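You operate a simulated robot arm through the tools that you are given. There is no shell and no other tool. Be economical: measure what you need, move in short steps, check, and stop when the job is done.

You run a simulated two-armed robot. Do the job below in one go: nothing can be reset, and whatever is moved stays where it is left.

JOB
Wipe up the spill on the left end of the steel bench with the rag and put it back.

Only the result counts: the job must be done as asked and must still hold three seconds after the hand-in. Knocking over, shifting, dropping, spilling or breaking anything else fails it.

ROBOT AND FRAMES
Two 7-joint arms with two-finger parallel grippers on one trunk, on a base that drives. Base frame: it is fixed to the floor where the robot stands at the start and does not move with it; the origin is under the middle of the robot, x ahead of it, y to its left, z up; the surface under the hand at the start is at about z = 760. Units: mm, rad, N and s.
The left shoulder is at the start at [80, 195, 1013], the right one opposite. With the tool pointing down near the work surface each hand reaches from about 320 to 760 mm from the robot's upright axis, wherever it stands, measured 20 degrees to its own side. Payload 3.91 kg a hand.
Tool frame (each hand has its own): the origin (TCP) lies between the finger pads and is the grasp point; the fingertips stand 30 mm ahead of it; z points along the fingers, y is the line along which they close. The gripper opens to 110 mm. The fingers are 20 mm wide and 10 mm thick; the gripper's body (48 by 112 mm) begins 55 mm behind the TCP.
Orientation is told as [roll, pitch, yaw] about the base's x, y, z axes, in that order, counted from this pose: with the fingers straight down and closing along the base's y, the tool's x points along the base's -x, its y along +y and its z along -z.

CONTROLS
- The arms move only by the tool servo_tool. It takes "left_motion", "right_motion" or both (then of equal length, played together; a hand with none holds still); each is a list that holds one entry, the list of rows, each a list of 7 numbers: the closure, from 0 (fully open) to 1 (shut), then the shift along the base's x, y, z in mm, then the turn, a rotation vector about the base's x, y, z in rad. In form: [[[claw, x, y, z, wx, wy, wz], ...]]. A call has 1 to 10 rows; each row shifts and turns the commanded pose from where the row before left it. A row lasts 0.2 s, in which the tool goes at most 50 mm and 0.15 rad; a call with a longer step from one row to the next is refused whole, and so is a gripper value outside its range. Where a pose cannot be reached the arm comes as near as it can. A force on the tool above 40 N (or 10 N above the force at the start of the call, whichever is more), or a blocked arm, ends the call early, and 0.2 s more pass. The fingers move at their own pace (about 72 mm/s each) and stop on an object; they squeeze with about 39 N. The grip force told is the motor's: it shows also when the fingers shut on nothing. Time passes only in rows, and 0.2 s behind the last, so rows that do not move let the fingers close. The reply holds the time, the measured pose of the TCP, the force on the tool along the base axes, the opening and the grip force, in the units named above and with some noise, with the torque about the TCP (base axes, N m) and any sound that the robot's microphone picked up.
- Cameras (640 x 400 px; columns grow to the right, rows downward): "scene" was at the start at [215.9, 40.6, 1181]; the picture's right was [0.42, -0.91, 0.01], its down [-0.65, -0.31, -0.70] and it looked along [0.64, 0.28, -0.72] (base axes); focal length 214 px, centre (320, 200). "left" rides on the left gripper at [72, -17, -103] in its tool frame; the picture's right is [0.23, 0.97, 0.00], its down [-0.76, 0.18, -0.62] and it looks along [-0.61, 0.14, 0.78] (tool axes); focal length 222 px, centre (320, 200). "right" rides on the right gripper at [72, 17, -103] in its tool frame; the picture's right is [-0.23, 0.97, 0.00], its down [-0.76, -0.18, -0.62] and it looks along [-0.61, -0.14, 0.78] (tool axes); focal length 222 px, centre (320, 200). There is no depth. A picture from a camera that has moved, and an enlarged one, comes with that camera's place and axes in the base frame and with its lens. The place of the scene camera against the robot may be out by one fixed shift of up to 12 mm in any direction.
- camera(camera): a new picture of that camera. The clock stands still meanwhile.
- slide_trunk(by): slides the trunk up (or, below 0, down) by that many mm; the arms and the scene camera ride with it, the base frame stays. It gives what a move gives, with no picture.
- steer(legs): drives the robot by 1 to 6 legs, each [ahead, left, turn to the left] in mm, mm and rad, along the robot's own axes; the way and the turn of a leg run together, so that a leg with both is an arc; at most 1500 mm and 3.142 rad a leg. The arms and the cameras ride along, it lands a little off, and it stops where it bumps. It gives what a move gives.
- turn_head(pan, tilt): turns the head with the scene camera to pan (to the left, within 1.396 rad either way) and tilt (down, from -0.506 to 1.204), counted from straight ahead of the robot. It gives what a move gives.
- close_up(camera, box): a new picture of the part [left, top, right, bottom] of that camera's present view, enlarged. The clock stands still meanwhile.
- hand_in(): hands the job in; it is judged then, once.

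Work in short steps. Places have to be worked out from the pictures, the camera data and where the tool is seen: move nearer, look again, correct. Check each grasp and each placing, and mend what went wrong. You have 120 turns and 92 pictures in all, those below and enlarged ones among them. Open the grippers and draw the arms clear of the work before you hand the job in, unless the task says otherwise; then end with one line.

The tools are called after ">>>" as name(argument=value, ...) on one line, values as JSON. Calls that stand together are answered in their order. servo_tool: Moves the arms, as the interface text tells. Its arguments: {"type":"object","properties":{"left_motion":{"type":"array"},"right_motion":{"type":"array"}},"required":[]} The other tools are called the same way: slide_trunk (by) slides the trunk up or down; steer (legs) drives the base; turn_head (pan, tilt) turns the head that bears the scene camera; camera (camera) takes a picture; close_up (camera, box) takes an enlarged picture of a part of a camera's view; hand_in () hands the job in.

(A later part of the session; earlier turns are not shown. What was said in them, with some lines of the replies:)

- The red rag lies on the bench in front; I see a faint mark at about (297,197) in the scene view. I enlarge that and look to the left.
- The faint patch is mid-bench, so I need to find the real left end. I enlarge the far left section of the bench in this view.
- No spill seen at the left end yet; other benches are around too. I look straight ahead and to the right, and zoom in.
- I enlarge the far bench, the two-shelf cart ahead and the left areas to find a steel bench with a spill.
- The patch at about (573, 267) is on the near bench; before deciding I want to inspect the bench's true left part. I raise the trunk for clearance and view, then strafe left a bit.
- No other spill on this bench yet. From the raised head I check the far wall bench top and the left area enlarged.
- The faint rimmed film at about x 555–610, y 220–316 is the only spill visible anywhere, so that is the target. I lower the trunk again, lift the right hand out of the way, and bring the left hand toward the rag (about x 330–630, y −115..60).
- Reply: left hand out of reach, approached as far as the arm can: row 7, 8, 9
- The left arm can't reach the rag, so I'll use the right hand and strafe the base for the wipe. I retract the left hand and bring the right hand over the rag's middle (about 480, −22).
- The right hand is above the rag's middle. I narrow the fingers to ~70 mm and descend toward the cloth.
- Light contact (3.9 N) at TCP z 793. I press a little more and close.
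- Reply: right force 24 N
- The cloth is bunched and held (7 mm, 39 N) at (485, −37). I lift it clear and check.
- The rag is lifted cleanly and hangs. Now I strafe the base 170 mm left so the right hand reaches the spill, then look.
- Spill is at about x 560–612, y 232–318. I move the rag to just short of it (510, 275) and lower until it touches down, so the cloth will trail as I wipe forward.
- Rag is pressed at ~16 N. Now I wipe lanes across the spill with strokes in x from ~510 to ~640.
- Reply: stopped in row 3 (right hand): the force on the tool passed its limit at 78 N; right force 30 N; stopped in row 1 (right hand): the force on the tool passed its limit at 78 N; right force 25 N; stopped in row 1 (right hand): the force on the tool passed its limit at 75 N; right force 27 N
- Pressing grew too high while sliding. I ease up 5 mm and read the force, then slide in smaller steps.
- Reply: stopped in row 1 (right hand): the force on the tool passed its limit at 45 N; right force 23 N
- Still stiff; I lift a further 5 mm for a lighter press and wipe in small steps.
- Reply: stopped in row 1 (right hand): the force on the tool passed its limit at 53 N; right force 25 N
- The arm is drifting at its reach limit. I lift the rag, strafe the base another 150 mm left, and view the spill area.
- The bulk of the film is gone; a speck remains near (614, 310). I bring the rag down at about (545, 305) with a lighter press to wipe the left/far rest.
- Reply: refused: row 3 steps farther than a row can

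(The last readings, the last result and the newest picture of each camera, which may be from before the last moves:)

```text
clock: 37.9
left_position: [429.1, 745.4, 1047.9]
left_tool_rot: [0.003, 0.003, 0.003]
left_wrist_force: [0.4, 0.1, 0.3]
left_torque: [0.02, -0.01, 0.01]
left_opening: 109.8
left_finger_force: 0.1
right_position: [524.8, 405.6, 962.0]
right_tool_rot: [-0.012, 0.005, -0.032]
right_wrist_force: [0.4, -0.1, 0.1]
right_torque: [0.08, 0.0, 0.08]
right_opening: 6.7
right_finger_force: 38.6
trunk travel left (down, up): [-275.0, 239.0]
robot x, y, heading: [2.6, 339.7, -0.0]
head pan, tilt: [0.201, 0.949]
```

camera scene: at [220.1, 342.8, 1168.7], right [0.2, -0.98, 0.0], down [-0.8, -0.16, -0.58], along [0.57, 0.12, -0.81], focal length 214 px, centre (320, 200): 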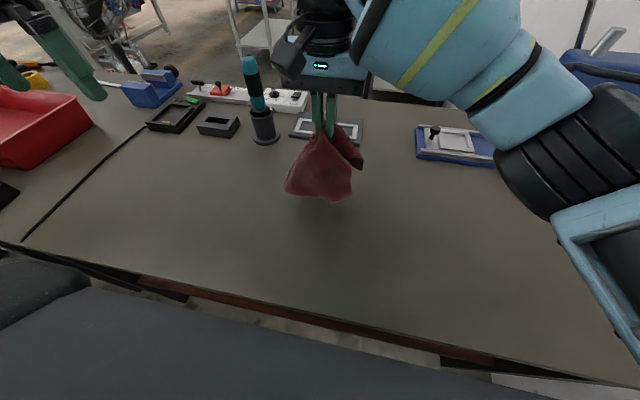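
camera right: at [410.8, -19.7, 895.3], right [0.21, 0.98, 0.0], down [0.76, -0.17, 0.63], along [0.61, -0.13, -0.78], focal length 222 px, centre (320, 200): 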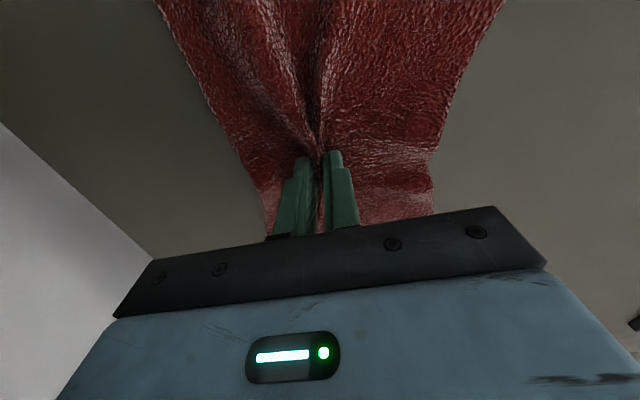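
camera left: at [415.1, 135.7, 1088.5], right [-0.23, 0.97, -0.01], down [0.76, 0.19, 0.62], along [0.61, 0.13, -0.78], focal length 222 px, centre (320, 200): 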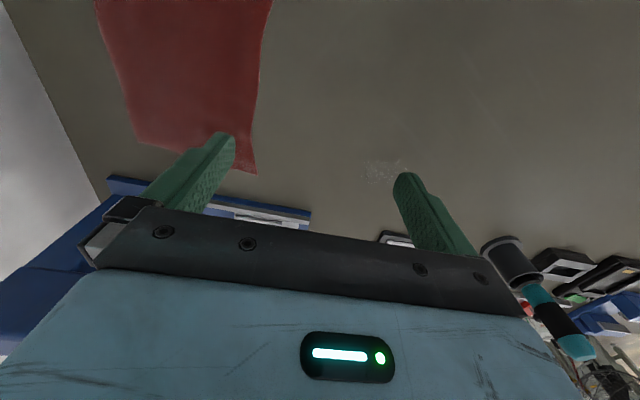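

One row was too long; I repeat with shorter rows.

>>> servo_tool(right_motion=[[[1, 5, -35, -20, 0, 0, 0.03], [1, 5, -35, -20, 0, 0, 0], [1, 5, -32, -20, 0, 0, 0], [1, 5, 0, -40, 0, 0, 0], [1, 0, 0, -35, 0, 0, 0], [1, 0, 0, -20, 0, 0, 0], [1, 0, 0, 0, 0, 0, 0]]])

```text
clock: 39.5
left_position: [428.8, 744.0, 1049.2]
left_tool_rot: [0.003, 0.002, 0.002]
left_wrist_force: [-0.5, 0.0, 0.8]
left_torque: [-0.02, 0.02, 0.01]
left_opening: 109.9
left_finger_force: 0.1
right_position: [544.4, 302.8, 807.3]
right_tool_rot: [-0.011, 0.007, -0.004]
right_wrist_force: [-0.4, 0.4, 1.2]
right_torque: [0.03, -0.03, -0.03]
right_opening: 7.0
right_finger_force: 38.7
trunk travel left (down, up): [-275.0, 239.0]
robot x, y, heading: [0.4, 337.2, -0.002]
head pan, tilt: [0.201, 0.949]
```

Just touching at z 807. I press 4 mm more and stroke forward and around the far-left part.

>>> servo_tool(right_motion=[[[1, 0, 0, -4, 0, 0, 0], [1, 20, 0, 0, 0, 0, 0], [1, 20, 0, 0, 0, 0, 0], [1, 20, 5, 0, 0, 0, 0], [1, 20, 5, 0, 0, 0, 0], [1, 0, 15, 0, 0, 0, 0], [1, -20, 0, 0, 0, 0, 0], [1, -20, 0, 0, 0, 0, 0], [1, -20, 0, 0, 0, 0, 0], [1, -20, 0, 0, 0, 0, 0]]])

```text
clock: 41.7
left_position: [430.1, 744.3, 1048.3]
left_tool_rot: [0.002, 0.002, 0.002]
left_wrist_force: [0.7, 1.2, 0.3]
left_torque: [-0.01, -0.01, -0.02]
left_opening: 110.1
left_finger_force: 0.1
right_position: [544.5, 326.9, 804.6]
right_tool_rot: [-0.01, 0.006, -0.004]
right_wrist_force: [0.2, -0.3, 0.4]
right_torque: [0.07, -0.01, -0.04]
right_opening: 6.9
right_finger_force: 38.9
trunk travel left (down, up): [-275.0, 239.0]
robot x, y, heading: [-0.0, 336.9, 0.005]
head pan, tilt: [0.201, 0.949]
```

That stroke went smoothly but light; I press 3 mm more and cover lanes back toward y 230.

>>> servo_tool(right_motion=[[[1, 5, -5, -3, 0, 0, 0], [1, 25, 0, 0, 0, 0, 0], [1, 25, 0, 0, 0, 0, 0], [1, 25, 0, 0, 0, 0, 0], [1, 0, -20, 0, 0, 0, 0], [1, -25, 0, 0, 0, 0, 0], [1, -25, 0, 0, 0, 0, 0], [1, -25, 0, 0, 0, 0, 0], [1, 0, -20, 0, 0, 0, 0]]])

>>> servo_tool(right_motion=[[[1, 25, 0, 0, 0, 0, 0], [1, 25, 0, 0, 0, 0, 0], [1, 25, 0, 0, 0, 0, 0], [1, 0, -20, 0, 0, 0, 0], [1, -25, 0, 0, 0, 0, 0], [1, -25, 0, 0, 0, 0, 0], [1, -25, 0, 0, 0, 0, 0], [1, 0, -20, 0, 0, 0, 0]]])

>>> servo_tool(right_motion=[[[1, 25, 0, 0, 0, 0, 0], [1, 25, 0, 0, 0, 0, 0], [1, 25, 0, 0, 0, 0, 0], [1, 0, -15, 0, 0, 0, 0], [1, -25, 0, 0, 0, 0, 0], [1, -25, 0, 0, 0, 0, 0], [1, -25, 0, 0, 0, 0, 0]]])

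```text
clock: 43.7
left_position: [428.7, 743.6, 1048.8]
left_tool_rot: [0.001, 0.001, 0.002]
left_wrist_force: [0.3, 0.4, -0.5]
left_torque: [-0.01, -0.01, 0.01]
left_opening: 110.0
left_finger_force: 0.1
right_position: [548.2, 284.3, 799.2]
right_tool_rot: [-0.01, 0.005, -0.004]
right_wrist_force: [1.1, 1.9, 6.1]
right_torque: [0.14, -0.01, -0.04]
right_opening: 6.8
right_finger_force: 38.8
trunk travel left (down, up): [-275.0, 239.0]
robot x, y, heading: [2.6, 337.5, 0.001]
head pan, tilt: [0.201, 0.949]
```

```text
clock: 45.5
left_position: [429.2, 744.2, 1048.6]
left_tool_rot: [0.001, 0.001, 0.001]
left_wrist_force: [-0.8, -1.3, -0.2]
left_torque: [0.0, -0.04, 0.01]
left_opening: 110.0
left_finger_force: 0.1
right_position: [549.8, 243.1, 801.2]
right_tool_rot: [-0.01, 0.006, -0.005]
right_wrist_force: [0.1, 1.0, 4.4]
right_torque: [0.08, -0.03, -0.06]
right_opening: 7.0
right_finger_force: 39.4
trunk travel left (down, up): [-275.0, 239.0]
robot x, y, heading: [1.8, 337.3, 0.0]
head pan, tilt: [0.201, 0.949]
```

```text
clock: 47.1
left_position: [428.3, 744.2, 1049.5]
left_tool_rot: [0.001, 0.001, 0.003]
left_wrist_force: [-1.1, -0.7, -0.6]
left_torque: [-0.01, 0.02, 0.03]
left_opening: 110.3
left_finger_force: 0.2
right_position: [549.2, 228.5, 799.6]
right_tool_rot: [-0.012, 0.006, -0.005]
right_wrist_force: [1.7, -0.5, 6.3]
right_torque: [0.05, -0.05, -0.03]
right_opening: 7.0
right_finger_force: 39.1
trunk travel left (down, up): [-275.0, 239.0]
robot x, y, heading: [1.5, 336.7, -0.0]
head pan, tilt: [0.201, 0.949]
```

All lanes were swept with light force. I lift and retract the rag to the side to inspect the area.

>>> servo_tool(right_motion=[[[1, -15, -5, 30, 0, 0, 0], [1, -15, -20, 40, 0, 0, 0], [1, -10, -30, 35, 0, 0, 0], [1, -10, -30, 35, 0, 0, 0], [1, -10, -30, 35, 0, 0, 0], [1, -10, -30, 20, 0, 0, 0]]])

>>> camera(camera="scene")

>>> close_up(camera="scene", box=[290, 130, 450, 230])

```text
clock: 48.5
left_position: [428.8, 743.5, 1048.7]
left_tool_rot: [0.002, 0.001, 0.001]
left_wrist_force: [-0.8, 0.0, -0.3]
left_torque: [0.04, -0.02, -0.01]
left_opening: 109.8
left_finger_force: 0.0
right_position: [479.9, 84.2, 994.3]
right_tool_rot: [-0.01, 0.006, -0.004]
right_wrist_force: [-0.2, 0.3, -0.5]
right_torque: [0.05, -0.02, 0.0]
right_opening: 7.0
right_finger_force: 39.3
trunk travel left (down, up): [-275.0, 239.0]
robot x, y, heading: [-2.5, 334.3, 0.002]
head pan, tilt: [0.201, 0.949]
```

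```text
60 pictures are left
camera scene: at [219.6, 342.0, 1168.8], right [0.2, -0.98, 0.0], down [-0.8, -0.16, -0.58], along [0.57, 0.12, -0.81], focal length 214 px, centre (320, 200)
```

scene: 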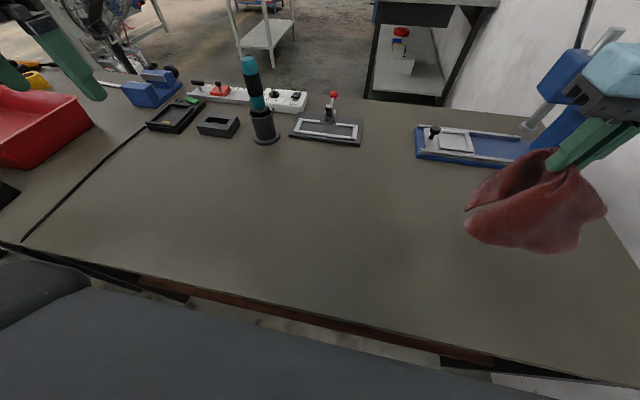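

```text
4.00 times, centred on (370, 180) of scene
camera zoom: at [219.6, 342.0, 1168.8], right [0.2, -0.98, 0.0], down [-0.8, -0.16, -0.58], along [0.57, 0.12, -0.81], focal length 858 px, centre (120, 280)
```

zoom: 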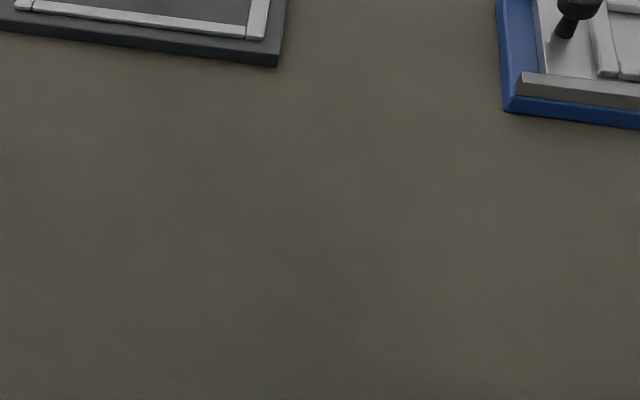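

The spill area is clean now. From here I also check the far left part of the bench for any other spill before returning the rag.

>>> turn_head(pan=0.9, tilt=0.6)

>>> camera(camera="scene")

>>> close_up(camera="scene", box=[180, 60, 420, 210])

>>> camera(camera="left")

```text
clock: 49.6
left_position: [429.5, 744.0, 1048.3]
left_tool_rot: [0.002, 0.004, 0.001]
left_wrist_force: [0.3, -0.1, -0.2]
left_torque: [0.0, -0.02, 0.02]
left_opening: 110.1
left_finger_force: 0.0
right_position: [478.7, 84.6, 993.2]
right_tool_rot: [-0.01, 0.005, -0.003]
right_wrist_force: [0.0, -0.7, 0.1]
right_torque: [0.08, -0.03, -0.06]
right_opening: 7.1
right_finger_force: 39.2
trunk travel left (down, up): [-275.0, 239.0]
robot x, y, heading: [2.1, 335.6, 0.003]
head pan, tilt: [0.901, 0.6]
```

```text
58 pictures are left
camera scene: at [203.8, 397.2, 1197.1], right [0.78, -0.62, 0.0], down [-0.35, -0.44, -0.82], along [0.51, 0.65, -0.57], focal length 214 px, centre (320, 200)
```

scene: 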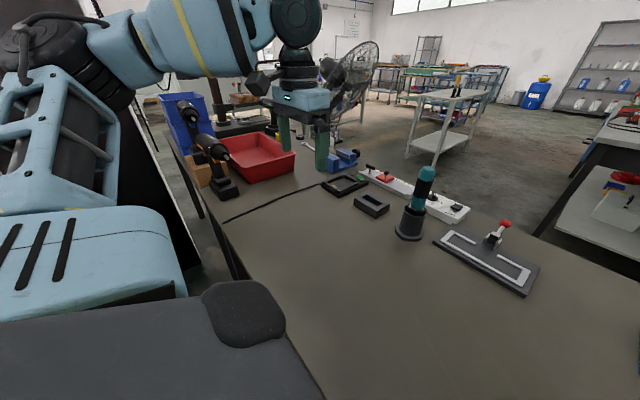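

```text
2.67 times, centred on (300, 135) of scene
camera zoom: at [203.8, 397.2, 1197.1], right [0.78, -0.62, 0.0], down [-0.35, -0.44, -0.82], along [0.51, 0.65, -0.57], focal length 572 px, centre (373, 373)
```

zoom: 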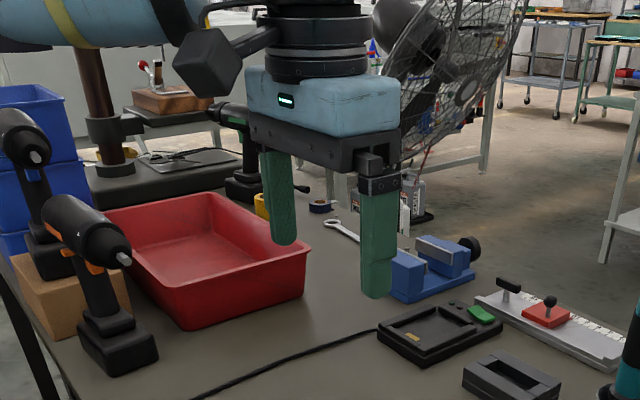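

```text
56 pictures are left
camera left: at [357.1, 727.8, 1152.6], right [-0.23, 0.97, 0.0], down [0.76, 0.18, 0.62], along [0.6, 0.14, -0.78], focal length 222 px, centre (320, 200)
```

left: 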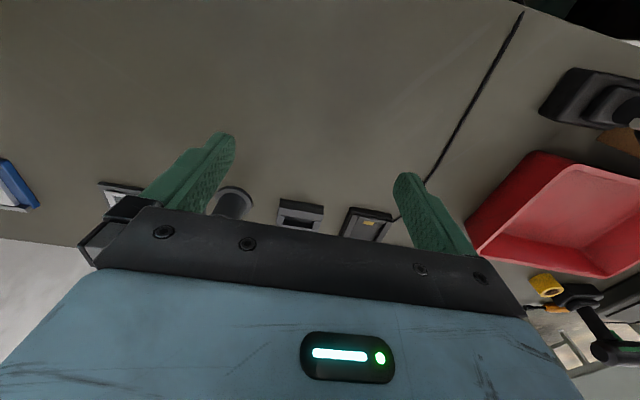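

No other spill anywhere. Now I bring the hand back toward the middle in the robot frame and strafe the base right to return the rag to its original spot (grip point 485, −37).

>>> servo_tool(right_motion=[[[1, 1, 35, 0, 0, 0, 0], [1, 1, 35, 0, 0, 0, 0], [1, 1, 35, 0, 0, 0, 0], [1, 1, 35, 0, 0, 0, 0], [1, 1, 35, 0, 0, 0, 0], [1, 0, 35, 0, 0, 0, 0]]])

>>> steer(legs=[[0, -332, 0]])

>>> turn_head(pan=0.2, tilt=0.95)

>>> camera(camera="scene")

```text
clock: 51.0
left_position: [430.2, 746.2, 1049.3]
left_tool_rot: [0.001, 0.002, 0.002]
left_wrist_force: [-0.5, -0.9, 0.2]
left_torque: [-0.02, -0.01, -0.01]
left_opening: 110.0
left_finger_force: 0.1
right_position: [485.1, 294.9, 994.8]
right_tool_rot: [-0.011, 0.005, -0.004]
right_wrist_force: [-0.6, 1.2, -0.9]
right_torque: [0.1, 0.0, -0.02]
right_opening: 6.9
right_finger_force: 38.6
trunk travel left (down, up): [-275.0, 239.0]
robot x, y, heading: [0.7, 331.9, -0.003]
head pan, tilt: [0.901, 0.6]
```

```text
clock: 54.5
left_position: [431.3, 407.2, 1048.7]
left_tool_rot: [0.0, 0.003, -0.007]
left_wrist_force: [-1.1, 0.7, 0.5]
left_torque: [-0.02, 0.01, 0.03]
left_opening: 110.1
left_finger_force: 0.1
right_position: [484.3, -44.0, 995.0]
right_tool_rot: [-0.012, 0.009, -0.011]
right_wrist_force: [0.5, -0.3, -0.2]
right_torque: [0.07, 0.01, -0.02]
right_opening: 6.9
right_finger_force: 38.4
trunk travel left (down, up): [-275.0, 239.0]
robot x, y, heading: [-1.9, 0.8, -0.007]
head pan, tilt: [0.901, 0.6]
```

```text
clock: 55.6
left_position: [431.6, 406.5, 1047.8]
left_tool_rot: [0.0, 0.002, -0.007]
left_wrist_force: [0.2, -0.8, -0.5]
left_torque: [0.01, 0.01, 0.02]
left_opening: 110.3
left_finger_force: 0.0
right_position: [483.3, -44.7, 995.2]
right_tool_rot: [-0.013, 0.008, -0.012]
right_wrist_force: [-0.9, 0.4, -0.5]
right_torque: [0.07, 0.0, -0.01]
right_opening: 6.9
right_finger_force: 38.7
trunk travel left (down, up): [-275.0, 239.0]
robot x, y, heading: [2.3, 1.1, -0.01]
head pan, tilt: [0.201, 0.949]
```

```text
55 pictures are left
camera scene: at [219.2, 6.9, 1168.7], right [0.19, -0.98, 0.0], down [-0.8, -0.16, -0.58], along [0.57, 0.11, -0.81], focal length 214 px, centre (320, 200)
```

scene: 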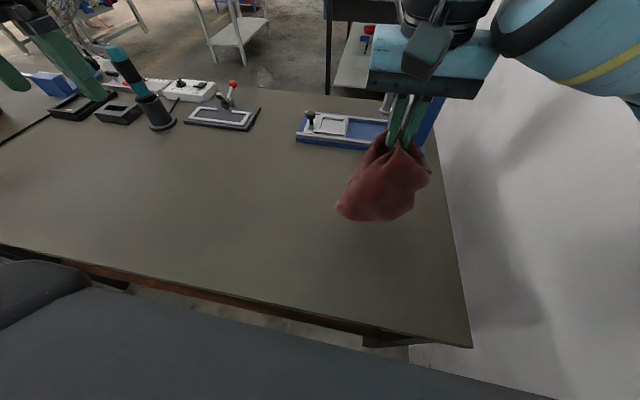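

Back over its original place. I lower straight down to light contact.

>>> servo_tool(right_motion=[[[1, 1, 7, -40, 0, 0, 0], [1, 0, 0, -40, 0, 0, 0], [1, 0, 0, -40, 0, 0, 0], [1, 0, 0, -30, 0, 0, 0], [1, 0, 0, -25, 0, 0, 0], [1, 0, 0, -12, 0, 0, 0], [1, 0, 0, -4, 0, 0, 0]]])

>>> camera(camera="scene")

```text
clock: 57.2
left_position: [431.6, 404.2, 1048.6]
left_tool_rot: [0.002, 0.002, -0.007]
left_wrist_force: [-0.2, -0.1, -0.3]
left_torque: [-0.01, 0.05, -0.01]
left_opening: 109.9
left_finger_force: 0.0
right_position: [485.6, -38.2, 803.2]
right_tool_rot: [-0.011, 0.004, -0.011]
right_wrist_force: [1.0, -0.1, 3.3]
right_torque: [0.03, 0.01, -0.02]
right_opening: 6.9
right_finger_force: 38.9
trunk travel left (down, up): [-275.0, 239.0]
robot x, y, heading: [-3.5, -0.6, -0.009]
head pan, tilt: [0.201, 0.949]
```

```text
54 pictures are left
camera scene: at [219.1, 4.7, 1168.8], right [0.19, -0.98, 0.0], down [-0.8, -0.16, -0.58], along [0.57, 0.11, -0.81], focal length 214 px, centre (320, 200)
```

scene: 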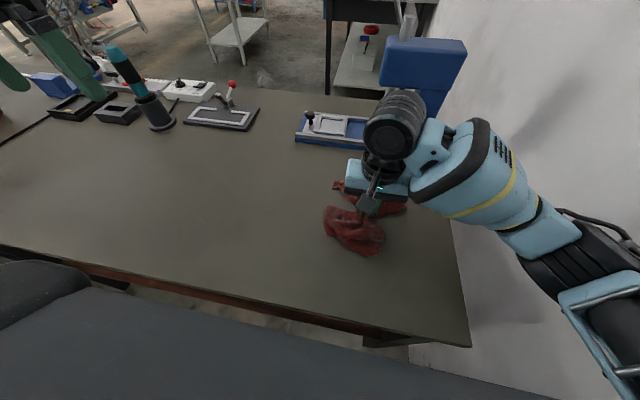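

Touching lightly at the original grip point. I open slowly so the fingers spread the cloth, then lift away.

>>> servo_tool(right_motion=[[[0.8, 0, 0, -3, 0, 0, 0], [0.6, 0, 0, -2, 0, 0, 0], [0.4, 0, 0, 0, 0, 0, 0], [0.2, 0, 0, 0, 0, 0, 0], [0.1, 0, 0, 0, 0, 0, 0], [0.1, 0, 0, 0, 0, 0, 0]]])

>>> servo_tool(right_motion=[[[0.1, 0, 0, 10, 0, 0, 0], [0.1, 0, 0, 30, 0, 0, 0], [0.1, 0, 0, 40, 0, 0, 0], [0.1, 0, 0, 40, 0, 0, 0], [0.1, 0, 0, 40, 0, 0, 0], [0.1, 5, 0, 40, 0, 0, 0], [0, 5, 0, 30, 0, 0, 0]]])

>>> camera(camera="scene")

>>> camera(camera="right")

```text
clock: 58.6
left_position: [430.8, 405.1, 1049.5]
left_tool_rot: [0.002, 0.003, -0.008]
left_wrist_force: [-0.3, 0.8, 0.8]
left_torque: [0.0, 0.01, 0.0]
left_opening: 110.1
left_finger_force: 0.0
right_position: [485.7, -39.2, 798.3]
right_tool_rot: [-0.011, 0.007, -0.012]
right_wrist_force: [1.1, -2.1, 7.6]
right_torque: [0.37, -0.04, -0.03]
right_opening: 97.8
right_finger_force: 0.1
trunk travel left (down, up): [-275.0, 239.0]
robot x, y, heading: [-3.3, -2.5, -0.004]
head pan, tilt: [0.201, 0.949]
```

```text
clock: 60.2
left_position: [431.4, 404.5, 1048.4]
left_tool_rot: [0.002, 0.001, -0.007]
left_wrist_force: [-0.4, 0.4, -0.2]
left_torque: [-0.02, -0.05, 0.02]
left_opening: 109.7
left_finger_force: 0.0
right_position: [493.9, -41.0, 1028.3]
right_tool_rot: [-0.011, 0.008, -0.011]
right_wrist_force: [-0.2, 0.8, 0.4]
right_torque: [-0.02, 0.0, 0.03]
right_opening: 109.9
right_finger_force: 0.1
trunk travel left (down, up): [-275.0, 239.0]
robot x, y, heading: [-0.8, -0.9, -0.006]
head pan, tilt: [0.201, 0.949]
```

```text
53 pictures are left
camera scene: at [219.0, 4.8, 1168.8], right [0.19, -0.98, 0.0], down [-0.8, -0.16, -0.58], along [0.57, 0.11, -0.81], focal length 214 px, centre (320, 200)
```

scene: 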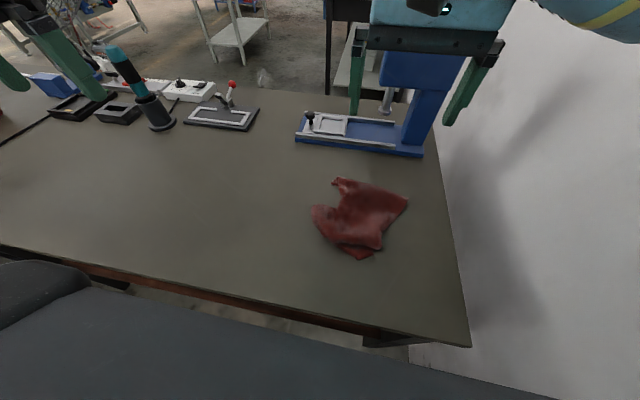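

```text
52 pictures are left
camera right: at [423.1, -21.0, 1131.8], right [0.24, 0.97, -0.01], down [0.76, -0.18, 0.62], along [0.6, -0.16, -0.78], focal length 222 px, centre (320, 200)
```

right: 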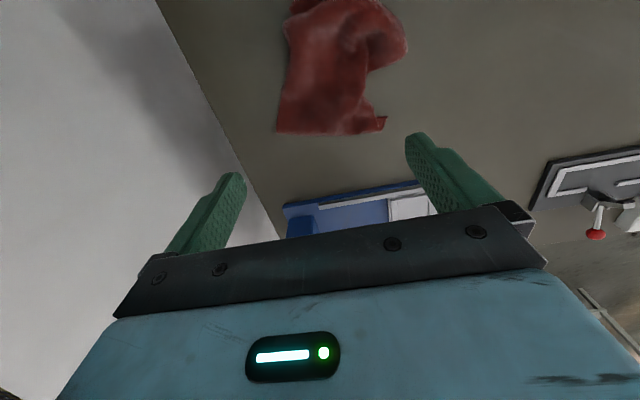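

The rag lies released, centred at about (475, −36), within the original footprint. One last enlarged check of the wiped spot from the original viewpoint.

>>> close_up(camera="scene", box=[170, 115, 330, 215])

```text
4.00 times, centred on (250, 165) of scene
camera zoom: at [219.0, 4.8, 1168.8], right [0.19, -0.98, 0.0], down [-0.8, -0.16, -0.58], along [0.57, 0.11, -0.81], focal length 858 px, centre (600, 340)
```

zoom: 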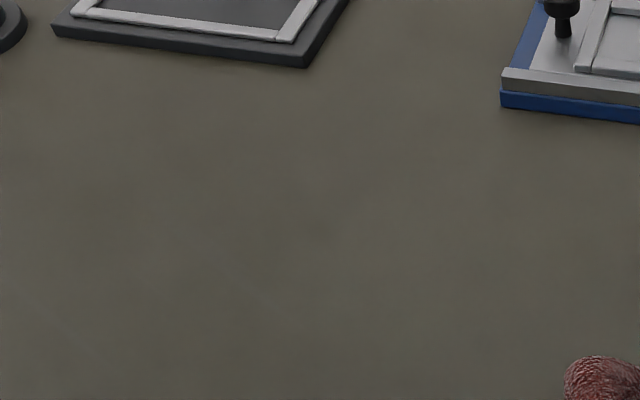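

The spot is clean, the rag is back, and both hands are open and clear. I hand in.

>>> hand_in()

```text
The job is handed in.
```

I wiped up the spill and put the rag back where it was. It lies crumpled, not flat as it was at the start. The only spill I could find was near the middle of the bench in front of the robot, not at its far left end, so I took that as the one meant.
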